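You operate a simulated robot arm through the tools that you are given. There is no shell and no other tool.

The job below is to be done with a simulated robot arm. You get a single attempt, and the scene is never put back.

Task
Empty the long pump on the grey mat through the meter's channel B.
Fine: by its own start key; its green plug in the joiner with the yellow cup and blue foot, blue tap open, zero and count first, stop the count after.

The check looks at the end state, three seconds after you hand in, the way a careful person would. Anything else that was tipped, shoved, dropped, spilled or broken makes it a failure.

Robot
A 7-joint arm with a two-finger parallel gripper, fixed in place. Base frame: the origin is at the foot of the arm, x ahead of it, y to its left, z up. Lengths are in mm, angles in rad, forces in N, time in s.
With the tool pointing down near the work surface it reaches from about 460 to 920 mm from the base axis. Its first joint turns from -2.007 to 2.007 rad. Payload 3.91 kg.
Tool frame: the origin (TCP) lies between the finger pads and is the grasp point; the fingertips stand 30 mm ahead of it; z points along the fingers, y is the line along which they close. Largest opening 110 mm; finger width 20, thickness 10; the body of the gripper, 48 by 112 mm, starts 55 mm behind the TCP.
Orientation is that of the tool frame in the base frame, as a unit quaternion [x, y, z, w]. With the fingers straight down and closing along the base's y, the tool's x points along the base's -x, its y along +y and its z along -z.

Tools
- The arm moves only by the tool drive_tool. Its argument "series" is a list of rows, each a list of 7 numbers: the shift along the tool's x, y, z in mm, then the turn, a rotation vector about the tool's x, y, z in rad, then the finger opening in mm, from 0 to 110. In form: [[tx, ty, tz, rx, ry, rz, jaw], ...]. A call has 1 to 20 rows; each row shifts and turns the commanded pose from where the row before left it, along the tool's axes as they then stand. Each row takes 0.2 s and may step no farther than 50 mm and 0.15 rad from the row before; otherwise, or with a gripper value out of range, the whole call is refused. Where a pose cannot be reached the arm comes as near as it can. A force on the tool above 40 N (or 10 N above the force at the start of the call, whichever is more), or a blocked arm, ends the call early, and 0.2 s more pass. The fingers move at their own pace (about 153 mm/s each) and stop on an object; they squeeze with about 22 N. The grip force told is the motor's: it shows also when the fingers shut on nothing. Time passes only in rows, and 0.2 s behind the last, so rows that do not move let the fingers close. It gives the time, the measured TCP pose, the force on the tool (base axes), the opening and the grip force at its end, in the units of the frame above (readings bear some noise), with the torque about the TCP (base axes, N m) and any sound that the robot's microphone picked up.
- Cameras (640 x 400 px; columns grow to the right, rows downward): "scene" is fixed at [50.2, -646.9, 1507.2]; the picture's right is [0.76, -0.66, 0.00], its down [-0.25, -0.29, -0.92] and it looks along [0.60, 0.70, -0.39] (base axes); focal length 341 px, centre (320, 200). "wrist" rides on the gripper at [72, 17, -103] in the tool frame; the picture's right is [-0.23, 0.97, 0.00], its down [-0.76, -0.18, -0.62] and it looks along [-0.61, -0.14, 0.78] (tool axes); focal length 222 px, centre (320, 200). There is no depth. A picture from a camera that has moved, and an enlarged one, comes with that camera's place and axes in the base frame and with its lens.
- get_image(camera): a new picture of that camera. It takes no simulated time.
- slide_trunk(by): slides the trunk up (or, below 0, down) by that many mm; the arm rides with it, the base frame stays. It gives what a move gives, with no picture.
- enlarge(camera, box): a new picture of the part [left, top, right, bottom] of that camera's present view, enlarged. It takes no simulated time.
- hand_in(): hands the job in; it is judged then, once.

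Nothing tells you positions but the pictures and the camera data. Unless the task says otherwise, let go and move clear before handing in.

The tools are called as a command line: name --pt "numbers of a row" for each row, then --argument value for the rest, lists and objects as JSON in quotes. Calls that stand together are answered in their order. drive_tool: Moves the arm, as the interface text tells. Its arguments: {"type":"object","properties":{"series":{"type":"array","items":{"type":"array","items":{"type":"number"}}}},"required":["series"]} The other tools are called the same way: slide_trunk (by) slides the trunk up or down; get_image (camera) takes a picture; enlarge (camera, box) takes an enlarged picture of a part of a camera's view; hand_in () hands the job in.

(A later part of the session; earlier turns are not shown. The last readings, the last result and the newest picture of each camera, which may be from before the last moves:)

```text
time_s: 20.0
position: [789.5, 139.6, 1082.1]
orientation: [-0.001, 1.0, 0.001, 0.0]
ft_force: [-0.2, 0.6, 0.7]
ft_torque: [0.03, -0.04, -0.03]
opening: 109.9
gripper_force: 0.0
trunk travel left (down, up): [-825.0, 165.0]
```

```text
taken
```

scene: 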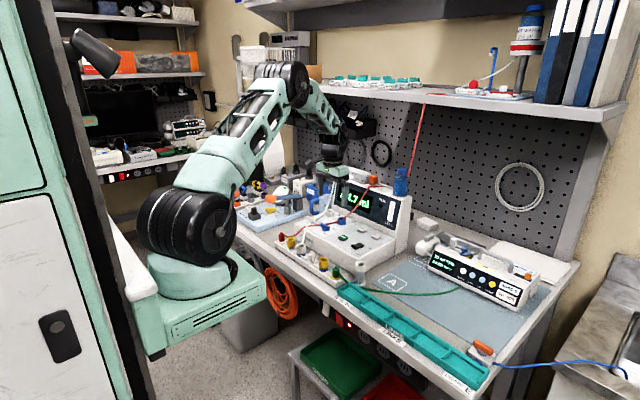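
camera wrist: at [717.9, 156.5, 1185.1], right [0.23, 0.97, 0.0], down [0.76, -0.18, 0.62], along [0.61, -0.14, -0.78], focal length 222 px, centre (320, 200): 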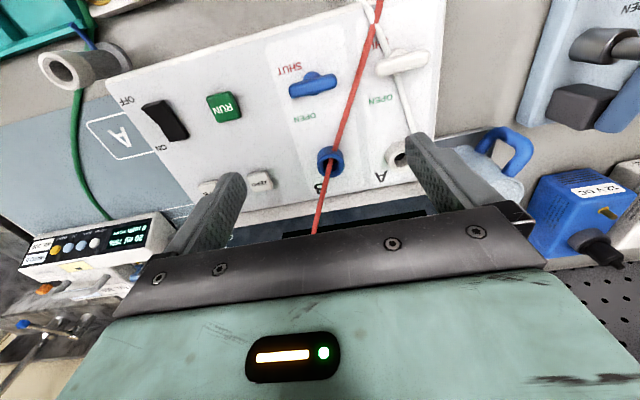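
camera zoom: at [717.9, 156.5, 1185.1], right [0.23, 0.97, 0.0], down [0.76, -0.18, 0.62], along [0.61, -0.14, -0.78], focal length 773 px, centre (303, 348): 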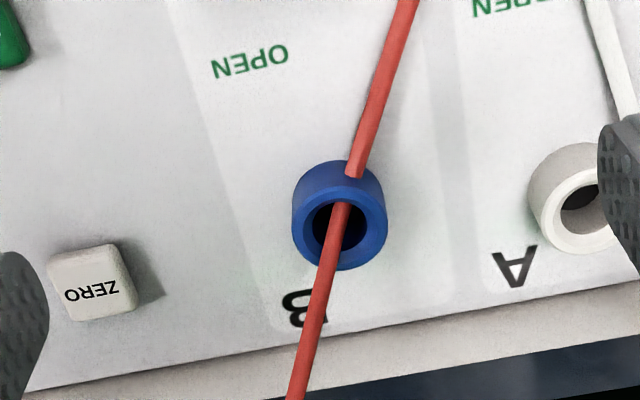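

The red line is only visually laid through the cup's wall, and the B cup is open. I'll now go above the yellow-cup/blue-foot joiner in the rack (about (642.5, 17)) and align for picking it up with the gripper closing along y.

drive_tool --pt "29.4 -24.4 0 0 0 0 110" --pt "29.4 -24.4 0 0 0 0 110" --pt "29.4 -24.4 10 0 0 0 80" --pt "29.4 -24.4 20 0 0 0 60" --pt "29.4 -24.4 30 0 0 0 50" --pt "0 0 0 0 0 0 50"

enlarge --camera "wrist" --box '[220, 30, 420, 240]'

enlarge --camera "scene" --box '[290, 210, 370, 280]'

```text
time_s: 21.4
position: [639.5, 14.6, 1020.3]
orientation: [0.0, 1.0, 0.0, -0.001]
ft_force: [0.2, -0.7, -0.1]
ft_torque: [-0.04, 0.0, 0.02]
opening: 50.1
gripper_force: 0.1
trunk travel left (down, up): [-825.0, 165.0]
```

```text
1.90 times, centred on (320, 135) of wrist
camera zoom: at [568.0, 31.0, 1124.6], right [0.23, 0.97, 0.0], down [0.76, -0.18, 0.62], along [0.61, -0.14, -0.78], focal length 423 px, centre (320, 324)
```

zoom: 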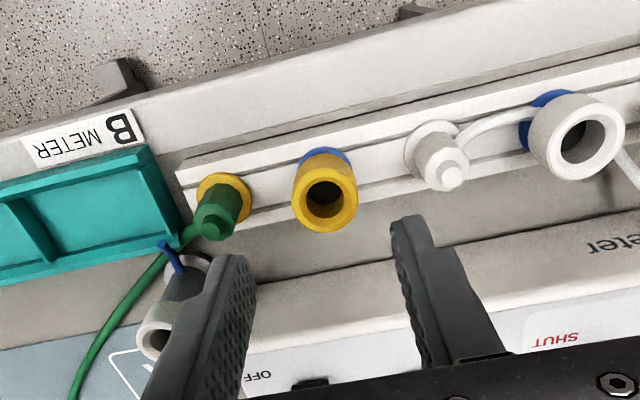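

```text
5.71 times, centred on (330, 245) of scene
camera zoom: at [50.2, -646.9, 1507.2], right [0.76, -0.66, 0.0], down [-0.25, -0.29, -0.92], along [0.6, 0.7, -0.39], focal length 1951 px, centre (263, -57)
```

zoom: 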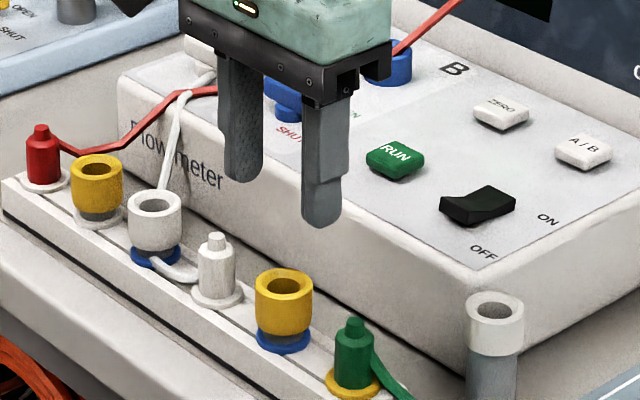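

The joiner is about 3 mm to +y of the gripper centre. I'll correct and descend to TCP z ≈ 943 (tips ~913, beside the yellow cup), then check before closing.

drive_tool --pt "-0.5 3 20 0 0 0 50" --pt "0 0 20 0 0 0 50" --pt "0 0 20 0 0 0 50" --pt "0 0 17 0 0 0 50" --pt "0 0 0 0 0 0 50"

enlarge --camera "wrist" --box '[220, 30, 420, 240]'

enlarge --camera "scene" --box '[290, 210, 370, 280]'

```text
time_s: 22.6
position: [639.3, 17.7, 944.6]
orientation: [0.0, 1.0, 0.001, 0.0]
ft_force: [0.3, -0.6, -1.0]
ft_torque: [0.0, 0.02, 0.01]
opening: 50.2
gripper_force: 0.0
trunk travel left (down, up): [-825.0, 165.0]
```

```text
1.90 times, centred on (320, 135) of wrist
camera zoom: at [568.8, 34.4, 1047.0], right [0.23, 0.97, 0.0], down [0.76, -0.18, 0.62], along [0.61, -0.14, -0.78], focal length 423 px, centre (320, 324)
```

zoom: 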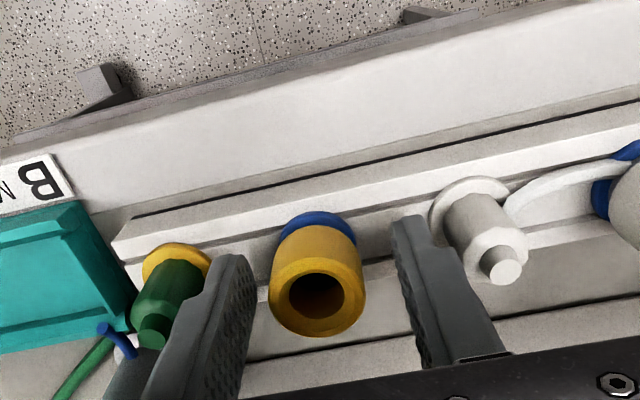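

```text
5.71 times, centred on (330, 245) of scene
camera zoom: at [50.2, -646.9, 1507.2], right [0.76, -0.66, 0.0], down [-0.25, -0.29, -0.92], along [0.6, 0.7, -0.39], focal length 1951 px, centre (263, -57)
```

zoom: 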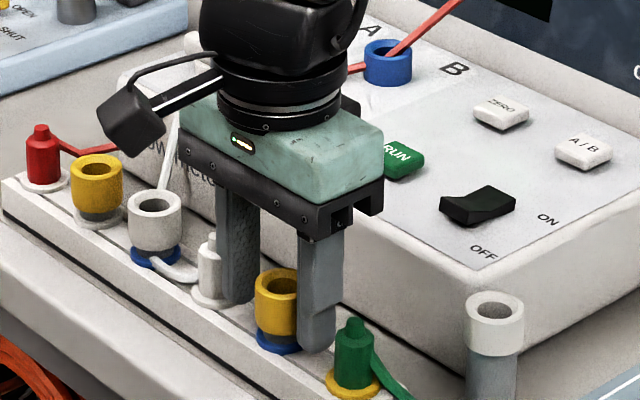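

Alignment is within about 1.3 mm. I'll nudge and close on the joiner's yellow cup, then lift.

drive_tool --pt "-1 -1.2 0 0 0 0 50" --pt "0 0 0 0 0 0 0" --pt "0 0 0 0 0 0 0" --pt "0 0 0 0 0 0 0"

enlarge --camera "wrist" --box '[220, 30, 420, 240]'

```text
time_s: 23.6
position: [642.1, 17.3, 944.0]
orientation: [-0.001, 1.0, 0.0, 0.0]
ft_force: [0.6, -0.1, -0.1]
ft_torque: [0.03, 0.0, 0.0]
opening: 28.3
gripper_force: 22.4
trunk travel left (down, up): [-825.0, 165.0]
```

```text
1.90 times, centred on (320, 135) of wrist
camera zoom: at [570.3, 33.7, 1047.2], right [0.23, 0.97, 0.0], down [0.76, -0.18, 0.62], along [0.61, -0.14, -0.78], focal length 423 px, centre (320, 324)
```

zoom: 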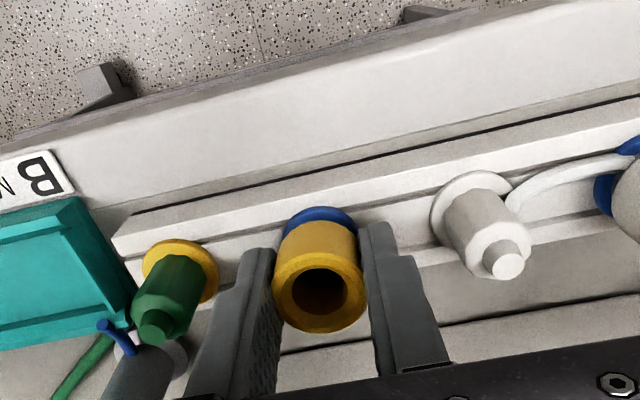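

Gripped the joiner at 28.3 mm. Lifting it straight up now.

drive_tool --pt "0 0 -5 0 0 0 0" --pt "0 0 -10 0 0 0 0" --pt "0 0 -20 0 0 0 0" --pt "0 0 -40 0 0 0 0" --pt "0 0 -40 0 0 0 0"

enlarge --camera "scene" --box '[290, 190, 370, 260]'

enlarge --camera "wrist" --box '[220, 30, 420, 240]'

```text
time_s: 24.8
position: [640.0, 18.9, 1058.7]
orientation: [0.0, 1.0, 0.001, 0.0]
ft_force: [-0.7, -0.1, -0.4]
ft_torque: [0.0, 0.02, -0.01]
opening: 28.3
gripper_force: 22.3
trunk travel left (down, up): [-825.0, 165.0]
```

```text
5.71 times, centred on (330, 225) of scene
camera zoom: at [50.2, -646.9, 1507.2], right [0.76, -0.66, 0.0], down [-0.25, -0.29, -0.92], along [0.6, 0.7, -0.39], focal length 1951 px, centre (263, 57)
```

zoom: 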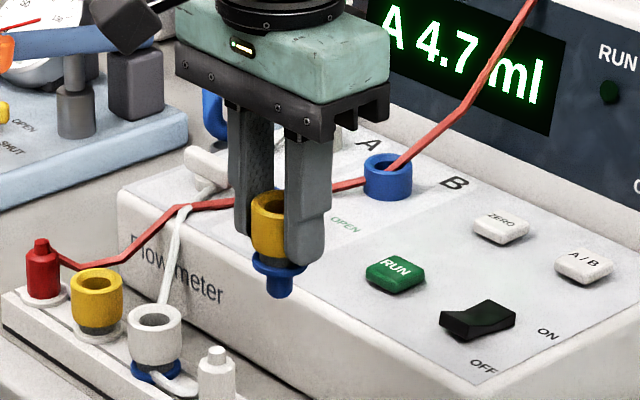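

```text
1.90 times, centred on (320, 135) of wrist
camera zoom: at [570.6, 36.2, 1161.5], right [0.23, 0.97, 0.0], down [0.76, -0.18, 0.62], along [0.61, -0.14, -0.78], focal length 423 px, centre (320, 324)
```

zoom: 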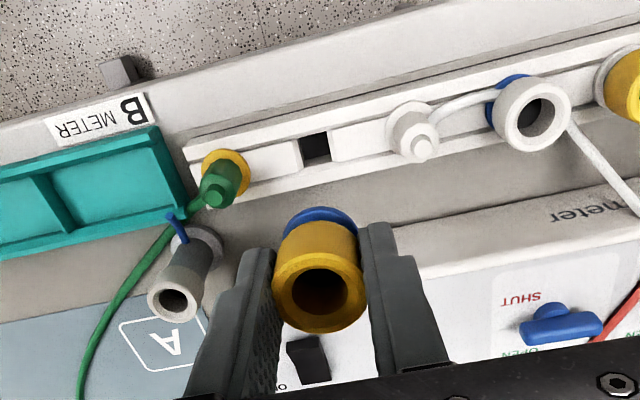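

The joiner is an adapter with a blue foot and spigot, as expected. The meter panel is flat at about z 953, so the B cup is vertical. I'll carry the joiner to a spot beside the B cup to measure the cup's position with the wrist camera.

drive_tool --pt "-20 5 -10 0 0 0 0" --pt "-40 15 -2 0 0 0 0" --pt "-40 15 0 0 0 0 0" --pt "-40 15 0 0 0 0 0" --pt "-34 12 0 0 0 0 0" --pt "0 0 0 0 0 0 0"

get_image --camera "wrist"

enlarge --camera "wrist" --box '[280, 70, 460, 220]'

enlarge --camera "scene" --box '[310, 160, 410, 250]'

```text
time_s: 26.2
position: [818.2, 79.4, 1069.8]
orientation: [0.0, 1.0, 0.0, 0.0]
ft_force: [0.1, 0.5, -0.6]
ft_torque: [0.01, 0.01, 0.02]
opening: 28.7
gripper_force: 22.3
trunk travel left (down, up): [-825.0, 165.0]
```

```text
taken
camera wrist: at [746.8, 96.8, 1172.9], right [0.23, 0.97, 0.0], down [0.76, -0.18, 0.62], along [0.61, -0.14, -0.78], focal length 222 px, centre (320, 200)
```

wrist: 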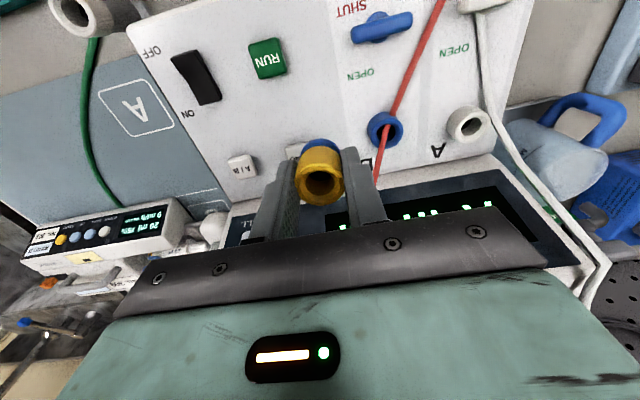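

```text
2.67 times, centred on (370, 145) of wrist
camera zoom: at [746.8, 96.8, 1172.9], right [0.23, 0.97, 0.0], down [0.76, -0.18, 0.62], along [0.61, -0.14, -0.78], focal length 592 px, centre (187, 347)
```

zoom: 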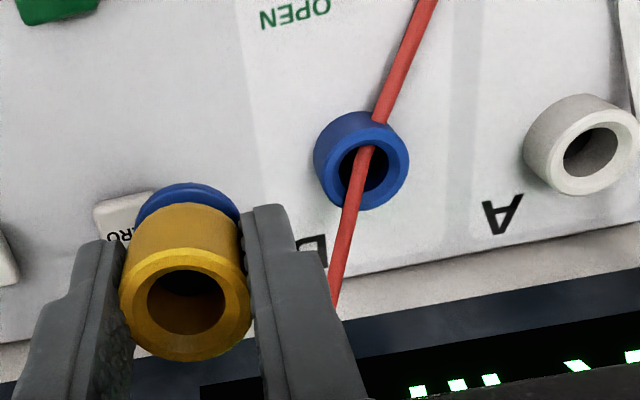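

```text
4.44 times, centred on (360, 205) of scene
camera zoom: at [50.2, -646.9, 1507.2], right [0.76, -0.66, 0.0], down [-0.25, -0.29, -0.92], along [0.6, 0.7, -0.39], focal length 1518 px, centre (142, 178)
```

zoom: 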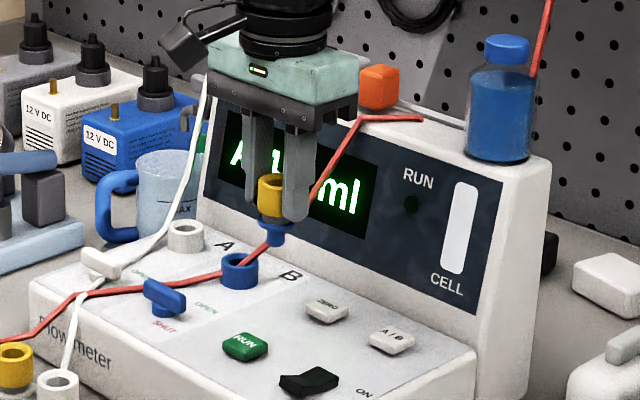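

The B cup's top centre measures at (839.3, 140, 971.5) in the camera frame, so I need +20.5 in x and +60.2 in y. I'll move over it and come down to just above the cup, then check.

drive_tool --pt "-10 30 0 0 0 0 0" --pt "-10.5 30.2 0 0 0 0 0" --pt "0 0 15 0 0 0 0" --pt "0 0 14 0 0 0 0" --pt "0 0 0 0 0 0 0"

enlarge --camera "wrist" --box '[240, 90, 400, 230]'

enlarge --camera "scene" --box '[320, 160, 390, 230]'

```text
time_s: 27.4
position: [838.7, 140.4, 1042.0]
orientation: [0.001, 1.0, 0.0, 0.0]
ft_force: [-0.7, -0.9, -0.4]
ft_torque: [0.0, 0.0, -0.01]
opening: 28.1
gripper_force: 21.6
trunk travel left (down, up): [-825.0, 165.0]
```

```text
2.86 times, centred on (320, 160) of wrist
camera zoom: at [766.4, 156.9, 1145.4], right [0.23, 0.97, 0.0], down [0.76, -0.18, 0.62], along [0.61, -0.14, -0.78], focal length 635 px, centre (320, 314)
```

zoom: 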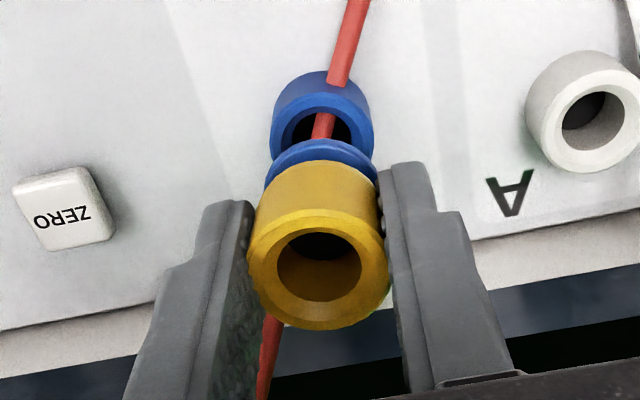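

```text
5.71 times, centred on (355, 195) of scene
camera zoom: at [50.2, -646.9, 1507.2], right [0.76, -0.66, 0.0], down [-0.25, -0.29, -0.92], along [0.6, 0.7, -0.39], focal length 1951 px, centre (120, 229)
```

zoom: 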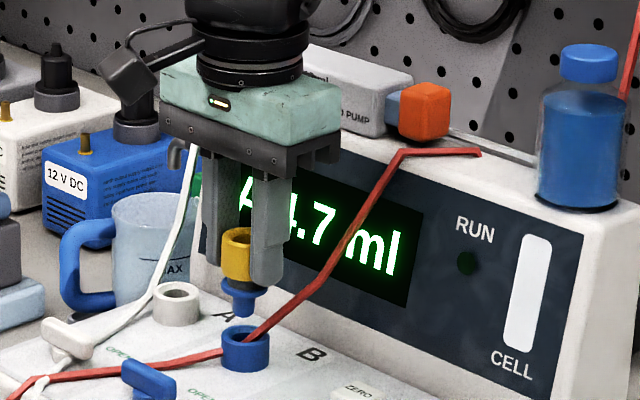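

enlarge --camera "wrist" --box '[295, 110, 350, 150]'

enlarge --camera "scene" --box '[350, 190, 380, 230]'

```text
10.00 times, centred on (322, 130) of wrist
camera zoom: at [766.4, 156.9, 1145.4], right [0.23, 0.97, 0.0], down [0.76, -0.18, 0.62], along [0.61, -0.14, -0.78], focal length 2221 px, centre (295, 900)
```

zoom: 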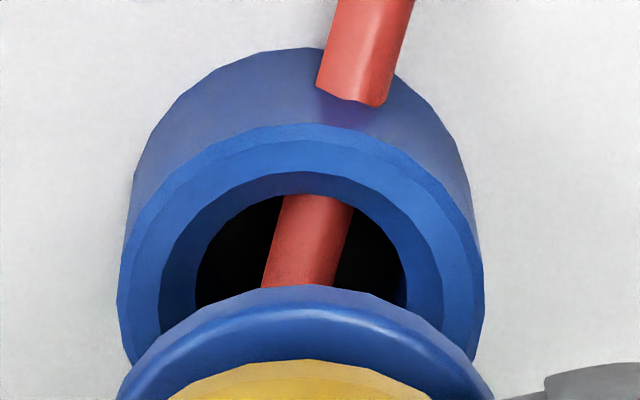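

```text
10.00 times, centred on (365, 210) of scene
camera zoom: at [50.2, -646.9, 1507.2], right [0.76, -0.66, 0.0], down [-0.25, -0.29, -0.92], along [0.6, 0.7, -0.39], focal length 3414 px, centre (-130, 100)
```

zoom: 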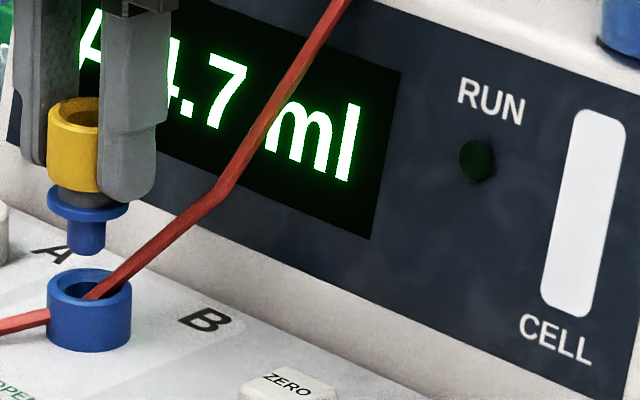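

Alignment over the B cup is within about 1 mm (bore 17.4 mm, spigot ~13.6 mm). I'll shift +0.8 mm in x and lower in small steps, watching the force.

drive_tool --pt "-0.8 -0.2 4 0 0 0 0" --pt "0 0 5 0 0 0 0" --pt "0 0 4 0 0 0 0" --pt "0 0 3 0 0 0 0" --pt "0 0 3 0 0 0 0"

enlarge --camera "scene" --box '[350, 190, 380, 230]'

enlarge --camera "wrist" --box '[240, 90, 400, 230]'

```text
time_s: 28.6
position: [837.2, 139.0, 1021.7]
orientation: [0.001, 1.0, 0.0, 0.0]
ft_force: [0.1, -0.6, 0.3]
ft_torque: [-0.01, -0.01, -0.01]
opening: 28.1
gripper_force: 22.4
trunk travel left (down, up): [-825.0, 165.0]
```

```text
10.00 times, centred on (365, 210) of scene
camera zoom: at [50.2, -646.9, 1507.2], right [0.76, -0.66, 0.0], down [-0.25, -0.29, -0.92], along [0.6, 0.7, -0.39], focal length 3414 px, centre (-130, 100)
```

zoom: 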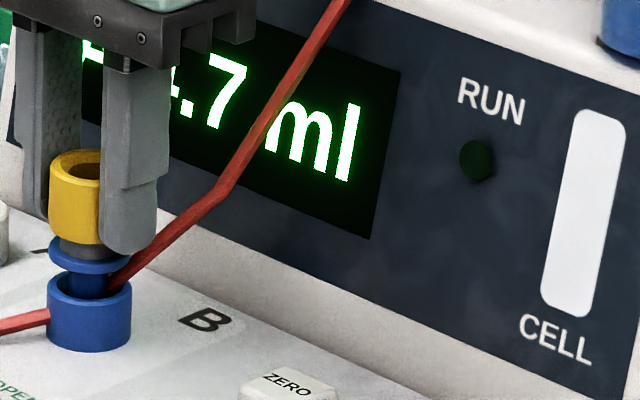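

```text
2.86 times, centred on (320, 160) of wrist
camera zoom: at [766.5, 155.5, 1125.6], right [0.23, 0.97, 0.0], down [0.76, -0.18, 0.62], along [0.61, -0.14, -0.78], focal length 635 px, centre (320, 314)
```

zoom: 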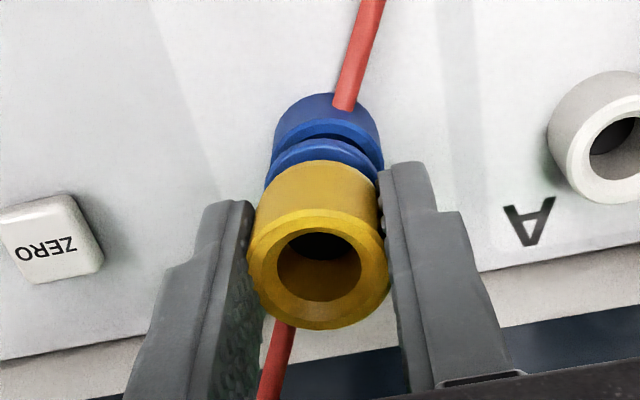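

The spigot is entering, but the wrist view shows the cup about 1.5 mm to +y. I'll correct sideways and recheck.

drive_tool --pt "-0.6 1.3 0 0 0 0 0" --pt "0 0 0 0 0 0 0"

enlarge --camera "wrist" --box '[295, 110, 350, 150]'

enlarge --camera "scene" --box '[350, 200, 370, 227]'

```text
time_s: 29.2
position: [837.6, 140.1, 1022.1]
orientation: [0.0, 1.0, 0.0, 0.0]
ft_force: [0.1, 0.1, -0.5]
ft_torque: [-0.01, 0.01, 0.01]
opening: 28.4
gripper_force: 22.1
trunk travel left (down, up): [-825.0, 165.0]
```

```text
10.00 times, centred on (322, 130) of wrist
camera zoom: at [767.1, 156.7, 1125.6], right [0.23, 0.97, 0.0], down [0.76, -0.18, 0.62], along [0.61, -0.14, -0.78], focal length 2221 px, centre (295, 900)
```

zoom: 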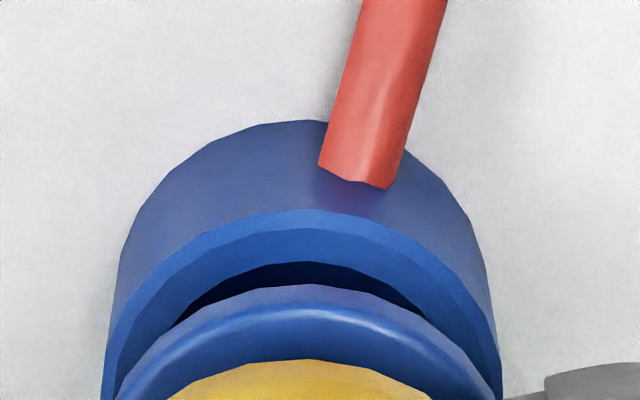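

```text
14.81 times, centred on (360, 214) of scene
camera zoom: at [50.2, -646.9, 1507.2], right [0.76, -0.66, 0.0], down [-0.25, -0.29, -0.92], along [0.6, 0.7, -0.39], focal length 5058 px, centre (-273, 0)
```

zoom: 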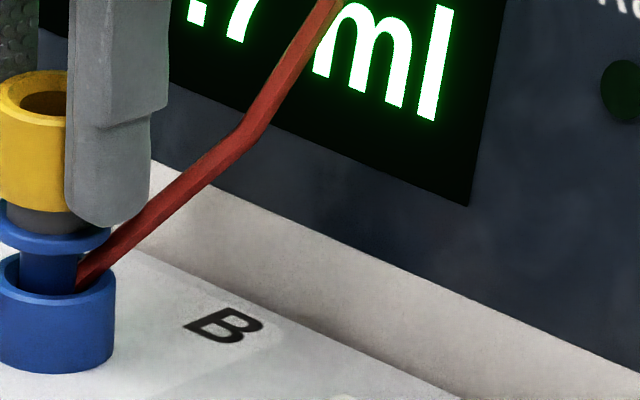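

Centred now. I'll lower the last ~7 mm gently.

drive_tool --pt "0 0 2 0 0 0 0" --pt "0 0 2 0 0 0 0" --pt "0 0 1 0 0 0 0" --pt "0 0 1 0 0 0 0"

enlarge --camera "wrist" --box '[295, 110, 350, 150]'

enlarge --camera "scene" --box '[350, 200, 370, 227]'

```text
time_s: 30.2
position: [837.3, 139.8, 1017.3]
orientation: [0.0, 1.0, -0.001, -0.001]
ft_force: [-0.4, 0.2, -0.1]
ft_torque: [-0.01, 0.02, 0.01]
opening: 28.3
gripper_force: 22.3
trunk travel left (down, up): [-825.0, 165.0]
```

```text
10.00 times, centred on (322, 130) of wrist
camera zoom: at [766.5, 156.7, 1119.7], right [0.23, 0.97, 0.0], down [0.76, -0.18, 0.62], along [0.61, -0.14, -0.78], focal length 2221 px, centre (295, 900)
```

zoom: 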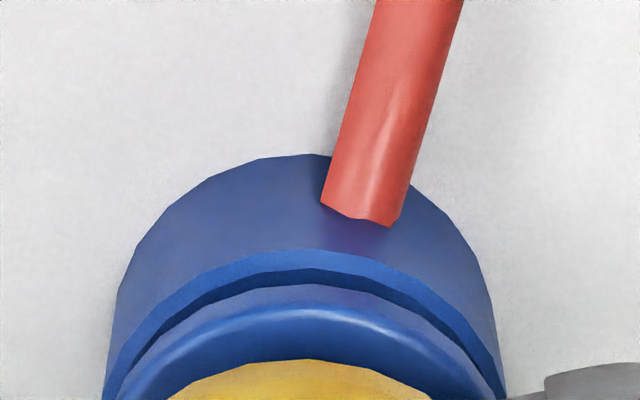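

```text
14.81 times, centred on (360, 214) of scene
camera zoom: at [50.2, -646.9, 1507.2], right [0.76, -0.66, 0.0], down [-0.25, -0.29, -0.92], along [0.6, 0.7, -0.39], focal length 5058 px, centre (-273, 0)
```

zoom: 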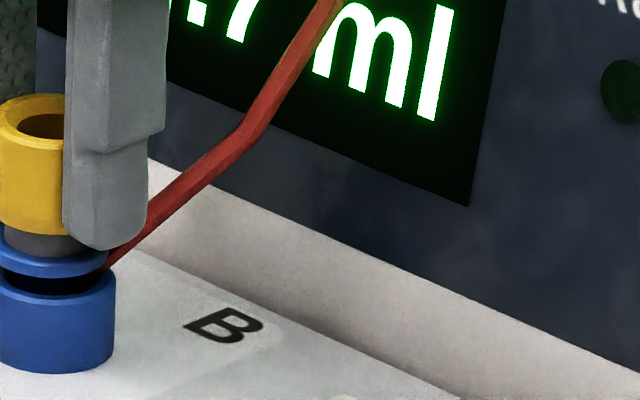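

Still free; a couple of millimetres remain before the flange seats. Lowering further in 1 mm steps.

drive_tool --pt "0 0 1 0 0 0 0" --pt "0 0 1 0 0 0 0" --pt "0 0 0.7 0 0 0 0"

enlarge --camera "scene" --box '[350, 200, 370, 227]'

enlarge --camera "wrist" --box '[295, 110, 350, 150]'

```text
time_s: 31.0
position: [837.4, 140.1, 1013.8]
orientation: [0.0, 1.0, 0.0, 0.0]
ft_force: [-0.5, -0.5, -0.3]
ft_torque: [0.02, 0.0, -0.02]
opening: 28.3
gripper_force: 21.9
trunk travel left (down, up): [-825.0, 165.0]
```

```text
14.81 times, centred on (360, 214) of scene
camera zoom: at [50.2, -646.9, 1507.2], right [0.76, -0.66, 0.0], down [-0.25, -0.29, -0.92], along [0.6, 0.7, -0.39], focal length 5058 px, centre (-273, 0)
```

zoom: 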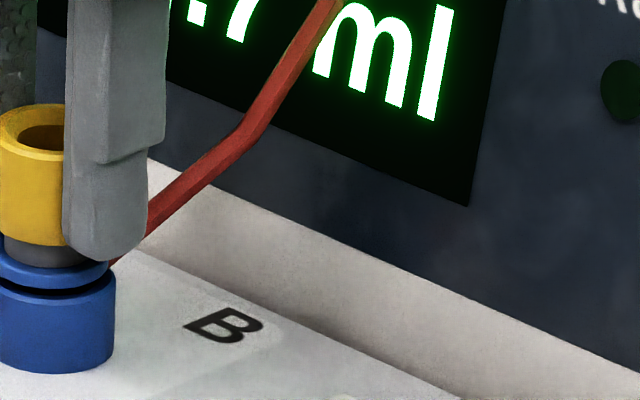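

```text
10.00 times, centred on (322, 130) of wrist
camera zoom: at [766.5, 156.6, 1116.8], right [0.23, 0.97, 0.0], down [0.76, -0.18, 0.62], along [0.61, -0.14, -0.78], focal length 2221 px, centre (295, 900)
```

zoom: 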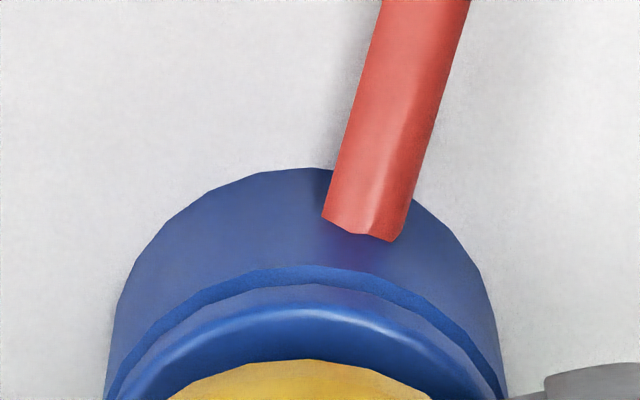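

drive_tool --pt "0 0 0.8 0 0 0 0" --pt "0 0 0.8 0 0 0 0" --pt "0 0 0 0 0 0 0"

enlarge --camera "scene" --box '[350, 200, 370, 227]'

```text
time_s: 31.8
position: [837.1, 141.0, 1010.8]
orientation: [0.0, 1.0, 0.0, 0.0]
ft_force: [-0.5, 0.8, -0.6]
ft_torque: [-0.04, 0.0, -0.01]
opening: 28.2
gripper_force: 22.3
trunk travel left (down, up): [-825.0, 165.0]
```

```text
14.81 times, centred on (360, 214) of scene
camera zoom: at [50.2, -646.9, 1507.2], right [0.76, -0.66, 0.0], down [-0.25, -0.29, -0.92], along [0.6, 0.7, -0.39], focal length 5058 px, centre (-273, 0)
```

zoom: 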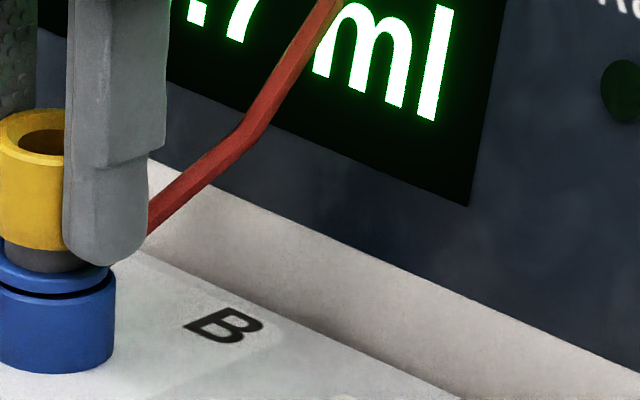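

drive_tool --pt "0 0 0.8 0 0 0 0" --pt "0 0 0.7 0 0 0 0" --pt "0 0 0 0 0 0 0"

enlarge --camera "scene" --box '[350, 200, 370, 227]'

```text
time_s: 32.6
position: [837.2, 139.8, 1011.3]
orientation: [0.001, 1.0, -0.001, 0.0]
ft_force: [-1.0, 0.2, -0.2]
ft_torque: [0.02, 0.0, -0.03]
opening: 28.4
gripper_force: 21.8
trunk travel left (down, up): [-825.0, 165.0]
```

```text
14.81 times, centred on (360, 214) of scene
camera zoom: at [50.2, -646.9, 1507.2], right [0.76, -0.66, 0.0], down [-0.25, -0.29, -0.92], along [0.6, 0.7, -0.39], focal length 5058 px, centre (-273, 0)
```

zoom: 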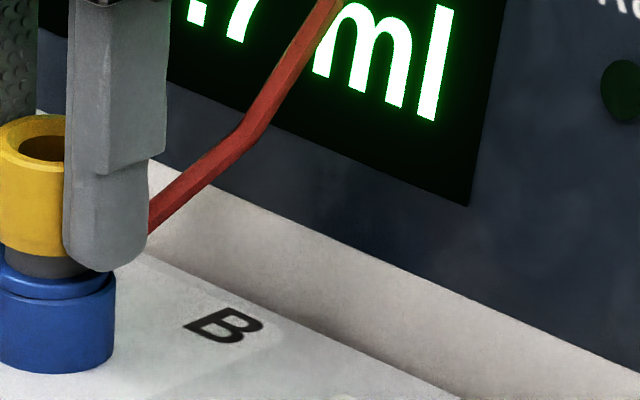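

drive_tool --pt "0 0 0.7 0 0 0 0" --pt "0 0 0.6 0 0 0 0" --pt "0 0 0 0 0 0 0"

enlarge --camera "scene" --box '[350, 200, 370, 227]'

```text
time_s: 33.4
position: [837.3, 140.2, 1009.3]
orientation: [0.001, 1.0, 0.0, 0.002]
ft_force: [0.7, -0.8, 5.3]
ft_torque: [-0.09, 0.02, 0.01]
opening: 28.4
gripper_force: 21.8
trunk travel left (down, up): [-825.0, 165.0]
```

```text
14.81 times, centred on (360, 214) of scene
camera zoom: at [50.2, -646.9, 1507.2], right [0.76, -0.66, 0.0], down [-0.25, -0.29, -0.92], along [0.6, 0.7, -0.39], focal length 5058 px, centre (-273, 0)
```

zoom: 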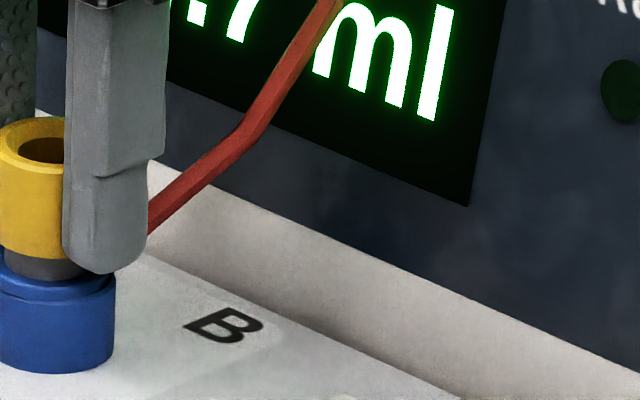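

The upward force of 5 N shows the joiner is seated in the B cup. I'll release and rise clear.

drive_tool --pt "0 0 0 0 0 0 36" --pt "0 0 0 0 0 0 50" --pt "0 0 -20 0 0 0 50" --pt "0 0 -30 0 0 0 60" --pt "15 -30 -30 0 0 0 80"

enlarge --camera "scene" --box '[340, 190, 380, 230]'

get_image --camera "wrist"

```text
time_s: 34.6
position: [820.5, 111.2, 1089.6]
orientation: [0.0, 1.0, 0.0, -0.001]
ft_force: [0.7, 1.2, -0.6]
ft_torque: [-0.01, 0.01, 0.02]
opening: 79.8
gripper_force: 0.0
trunk travel left (down, up): [-825.0, 165.0]
```

```text
10.00 times, centred on (360, 210) of scene
camera zoom: at [50.2, -646.9, 1507.2], right [0.76, -0.66, 0.0], down [-0.25, -0.29, -0.92], along [0.6, 0.7, -0.39], focal length 3414 px, centre (-80, 100)
```

zoom: 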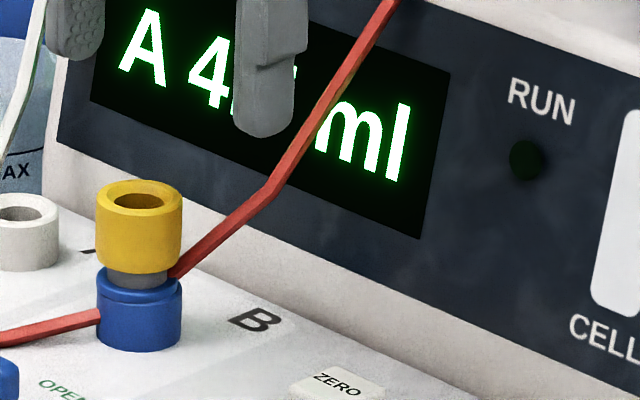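

```text
taken
camera wrist: at [751.0, 128.3, 1192.2], right [0.23, 0.97, 0.0], down [0.76, -0.18, 0.62], along [0.61, -0.14, -0.78], focal length 222 px, centre (320, 200)
```

wrist: 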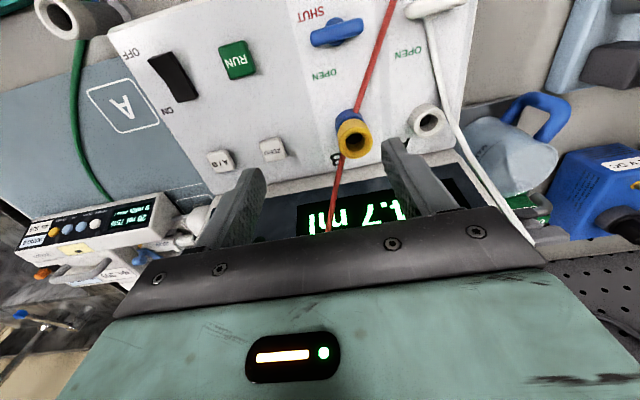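

The joiner sits upright in the blue B cup. Before bringing the plug, I'll turn the blue tap open; first I'll measure the tap bar precisely.

enlarge --camera "wrist" --box '[280, 0, 400, 90]'

enlarge --camera "scene" --box '[320, 205, 360, 235]'

enlarge --camera "wrist" --box '[190, 20, 310, 180]'

```text
4.44 times, centred on (340, 45) of wrist
camera zoom: at [751.0, 128.3, 1192.2], right [0.23, 0.97, 0.0], down [0.76, -0.18, 0.62], along [0.61, -0.14, -0.78], focal length 987 px, centre (231, 889)
```

zoom: 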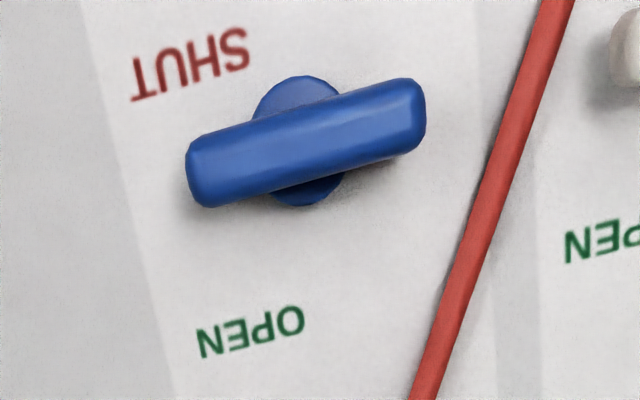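

```text
13.33 times, centred on (340, 220) of scene
camera zoom: at [50.2, -646.9, 1507.2], right [0.76, -0.66, 0.0], down [-0.25, -0.29, -0.92], along [0.6, 0.7, -0.39], focal length 4552 px, centre (53, -67)
```

zoom: 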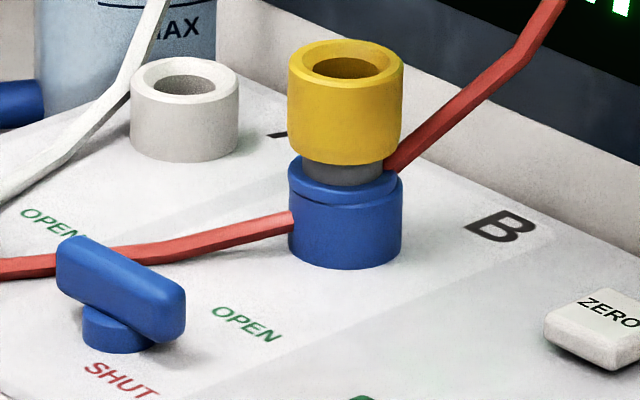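

```text
2.50 times, centred on (250, 100) of wrist
camera zoom: at [751.0, 128.3, 1192.2], right [0.23, 0.97, 0.0], down [0.76, -0.18, 0.62], along [0.61, -0.14, -0.78], focal length 555 px, centre (495, 450)
```

zoom: 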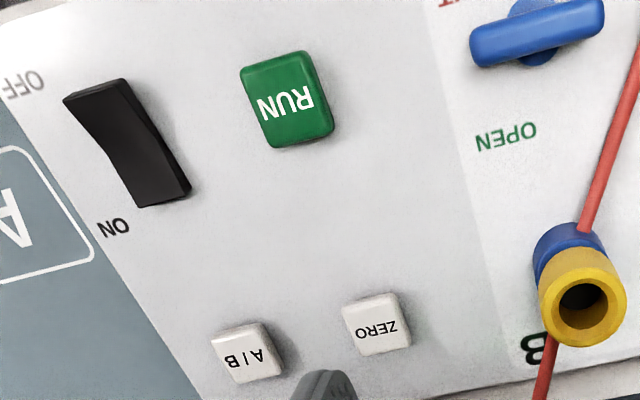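

The tap bar is centred at about (759.5, 140), along y (SHUT), 10 mm wide; OPEN is toward +x, so it needs a quarter turn. I'll move above it and turn the gripper to close along x.

drive_tool --pt "31.7 14.4 0 0 0 0 60" --pt "31.8 14.3 10 0 0 0 50" --pt "0 0 10 0 0 0.1428 50" --pt "0 0 0 0 0 0.1428 50" --pt "0 0 0 0 0 0.1428 50" --pt "0 0 0 0 0 0.1428 50" --pt "0 0 0 0 0 0.1428 50" --pt "0 0 0 0 0 0.1428 50" --pt "0 0 0 0 0 0.1428 50" --pt "0 0 0 0 0 0.1428 50" --pt "0 0 0 0 0 0.1428 50" --pt "0 0 0 0 0 0.1428 50" --pt "0 0 20 0 0 0.1428 50" --pt "0 0 15 0 0 0 50" --pt "0 0 0 0 0 0 50"

get_image --camera "wrist"

enlarge --camera "scene" --box '[300, 170, 400, 250]'

```text
time_s: 37.8
position: [759.3, 138.9, 1033.3]
orientation: [0.708, 0.707, 0.0, 0.0]
ft_force: [0.3, 0.1, 0.3]
ft_torque: [0.02, -0.03, -0.01]
opening: 50.0
gripper_force: 0.1
trunk travel left (down, up): [-825.0, 165.0]
```

```text
taken
camera wrist: at [777.6, 211.3, 1136.6], right [0.97, -0.23, 0.0], down [-0.18, -0.76, 0.62], along [-0.14, -0.61, -0.78], focal length 222 px, centre (320, 200)
```

wrist: 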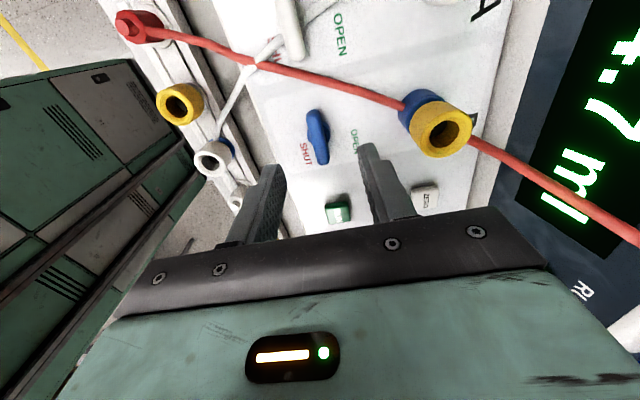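

```text
5.00 times, centred on (350, 210) of scene
camera zoom: at [50.2, -646.9, 1507.2], right [0.76, -0.66, 0.0], down [-0.25, -0.29, -0.92], along [0.6, 0.7, -0.39], focal length 1707 px, centre (170, 150)
```

zoom: 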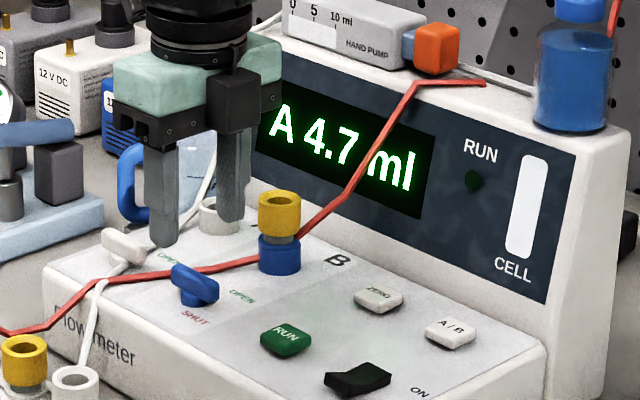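

enlarge --camera "wrist" --box '[250, 80, 410, 230]'

```text
2.67 times, centred on (330, 155) of wrist
camera zoom: at [777.6, 211.3, 1136.6], right [0.97, -0.23, 0.0], down [-0.18, -0.76, 0.62], along [-0.14, -0.61, -0.78], focal length 592 px, centre (293, 320)
```

zoom: 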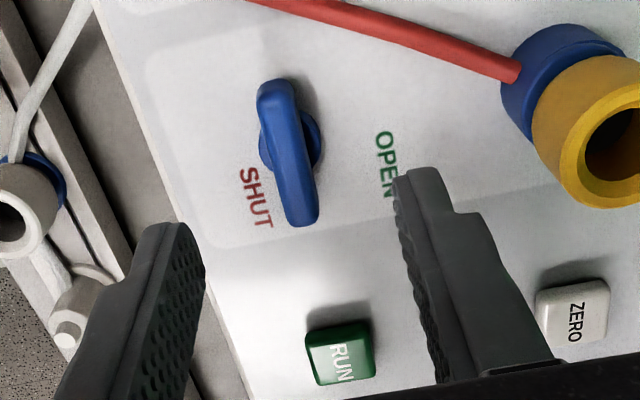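

Triangulating gives the bar top at (759.5, 140.5, ~963.5) and the panel at z ≈ 950. I'll align and descend so the fingertips straddle the bar at about z 958.

drive_tool --pt "1.2 -1 15 0 0 0 50" --pt "0 0 15 0 0 0 40" --pt "0 0 10 0 0 0 40" --pt "0 0 5 0 0 0 40" --pt "0 0 0 0 0 0 40"

enlarge --camera "wrist" --box '[250, 80, 410, 230]'

enlarge --camera "scene" --box '[310, 195, 370, 240]'

```text
time_s: 39.0
position: [758.3, 140.2, 988.9]
orientation: [0.707, 0.707, 0.0, 0.0]
ft_force: [0.7, 0.0, 0.5]
ft_torque: [-0.06, 0.04, 0.0]
opening: 40.1
gripper_force: 0.0
trunk travel left (down, up): [-825.0, 165.0]
```

```text
2.67 times, centred on (330, 155) of wrist
camera zoom: at [776.4, 212.5, 1092.0], right [0.97, -0.23, 0.0], down [-0.18, -0.76, 0.62], along [-0.14, -0.61, -0.78], focal length 592 px, centre (293, 320)
```

zoom: 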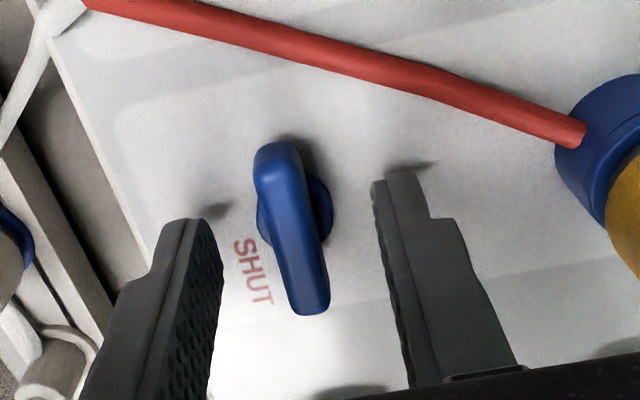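

```text
8.89 times, centred on (340, 218) of scene
camera zoom: at [50.2, -646.9, 1507.2], right [0.76, -0.66, 0.0], down [-0.25, -0.29, -0.92], along [0.6, 0.7, -0.39], focal length 3035 px, centre (142, 44)
```

zoom: 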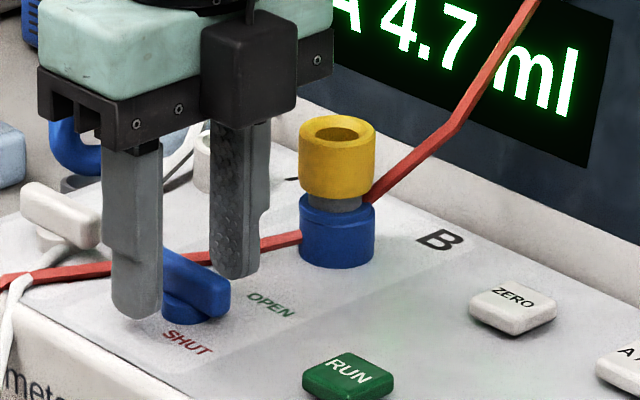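

Well aligned on the bar with the fingertips just above the panel. Closing on the tap bar.

drive_tool --pt "0 -0.4 0 0 0 0 40" --pt "0 0 0 0 0 0 0" --pt "0 0 0 0 0 0 0"

enlarge --camera "wrist" --box '[250, 80, 410, 230]'

```text
time_s: 39.8
position: [758.1, 139.8, 989.2]
orientation: [0.707, 0.707, 0.0, 0.001]
ft_force: [2.3, 0.5, -1.2]
ft_torque: [0.04, -0.05, -0.01]
opening: 10.9
gripper_force: 44.9
trunk travel left (down, up): [-825.0, 165.0]
```

```text
2.67 times, centred on (330, 155) of wrist
camera zoom: at [776.6, 212.4, 1092.2], right [0.97, -0.23, 0.0], down [-0.18, -0.76, 0.62], along [-0.14, -0.61, -0.78], focal length 592 px, centre (293, 320)
```

zoom: 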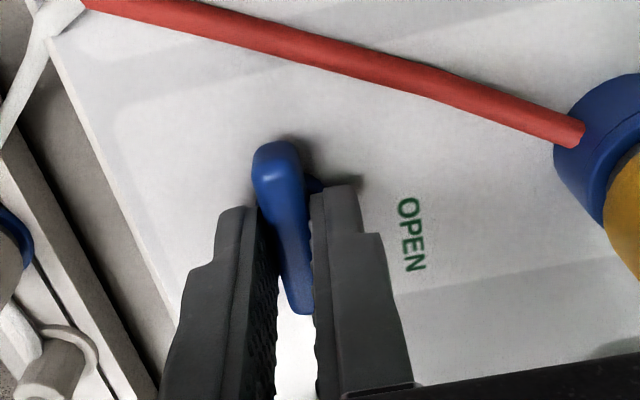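

Gripped the bar. I'll turn it counter-clockwise (seen from above) a little first and watch the torque.

drive_tool --pt "0 0 0 0 0 -0.08 0" --pt "0 0 0 0 0 -0.08 0" --pt "0 0 0 0 0 -0.08 0"

enlarge --camera "wrist" --box '[250, 80, 410, 230]'

```text
time_s: 40.6
position: [758.3, 140.4, 988.2]
orientation: [0.616, 0.788, -0.001, -0.001]
ft_force: [2.0, 2.5, -4.1]
ft_torque: [-0.31, -0.1, 0.0]
opening: 10.8
gripper_force: 44.9
trunk travel left (down, up): [-825.0, 165.0]
```

```text
2.67 times, centred on (330, 155) of wrist
camera zoom: at [758.8, 214.4, 1092.2], right [1.0, 0.01, 0.0], down [0.01, -0.78, 0.62], along [0.01, -0.62, -0.78], focal length 592 px, centre (293, 320)
```

zoom: 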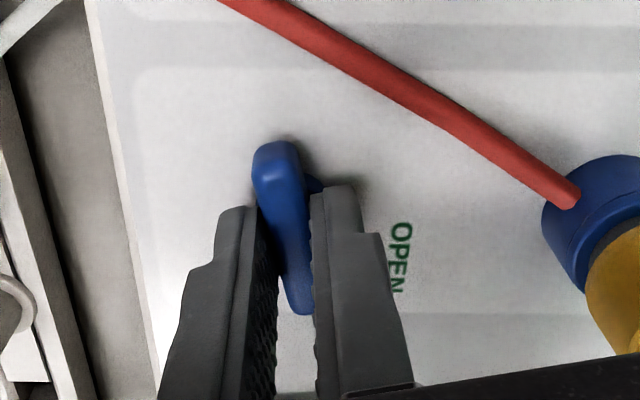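

The bar turns with the gripper at negligible torque, so this direction is right. Continuing the turn.

drive_tool --pt "0 0 0 0 0 -0.12 0" --pt "0 0 0 0 0 -0.12 0" --pt "0 0 0 0 0 -0.12 0" --pt "0 0 0 0 0 -0.12 0" --pt "0 0 0 0 0 -0.12 0" --pt "0 0 0 0 0 -0.12 0"

enlarge --camera "wrist" --box '[250, 80, 410, 230]'

```text
time_s: 42.0
position: [757.4, 140.8, 989.0]
orientation: [0.301, 0.954, 0.0, -0.001]
ft_force: [0.5, -2.2, -6.8]
ft_torque: [0.23, 0.21, -1.14]
opening: 12.0
gripper_force: 45.6
trunk travel left (down, up): [-825.0, 165.0]
```

```text
2.67 times, centred on (330, 155) of wrist
camera zoom: at [710.2, 195.3, 1092.3], right [0.74, 0.67, 0.0], down [0.52, -0.58, 0.62], along [0.41, -0.46, -0.78], focal length 592 px, centre (293, 320)
```

zoom: 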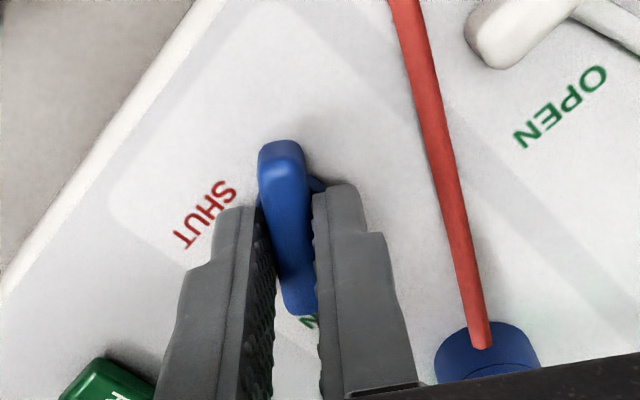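

The torque has risen to about -1.1 N·m at 55° of turn, which suggests an end stop. I'll stop here, release, and look at where the bar stands relative to OPEN.

drive_tool --pt "0 0 0 0 0 0.05 0" --pt "0 0 0 0 0 0 25" --pt "0 0 0 0 0 0 40" --pt "0 0 -20 0 0 0 60" --pt "0 0 -40 0 0 0 80"

get_image --camera "wrist"

enlarge --camera "scene" --box '[310, 195, 370, 240]'

```text
time_s: 43.2
position: [757.4, 137.1, 1050.1]
orientation: [0.323, 0.946, 0.0, 0.0]
ft_force: [0.0, -0.3, -0.8]
ft_torque: [-0.03, 0.03, 0.02]
opening: 79.8
gripper_force: 0.0
trunk travel left (down, up): [-825.0, 165.0]
```

```text
taken
camera wrist: at [712.4, 195.6, 1153.4], right [0.78, 0.63, 0.0], down [0.49, -0.61, 0.62], along [0.39, -0.48, -0.78], focal length 222 px, centre (320, 200)
```

wrist: 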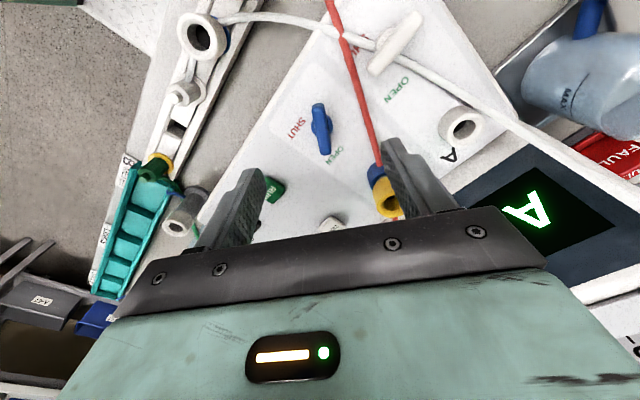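

```text
8.89 times, centred on (340, 218) of scene
camera zoom: at [50.2, -646.9, 1507.2], right [0.76, -0.66, 0.0], down [-0.25, -0.29, -0.92], along [0.6, 0.7, -0.39], focal length 3035 px, centre (142, 44)
```

zoom: 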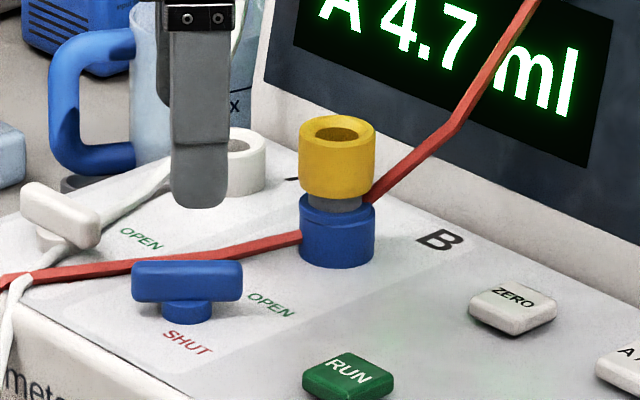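

enlarge --camera "wrist" --box '[270, 80, 370, 180]'

```text
4.00 times, centred on (320, 130) of wrist
camera zoom: at [712.4, 195.6, 1153.4], right [0.78, 0.63, 0.0], down [0.49, -0.61, 0.62], along [0.39, -0.48, -0.78], focal length 888 px, centre (320, 480)
```

zoom: 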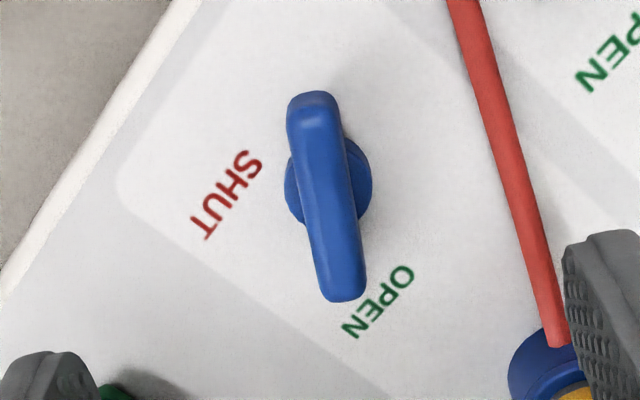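

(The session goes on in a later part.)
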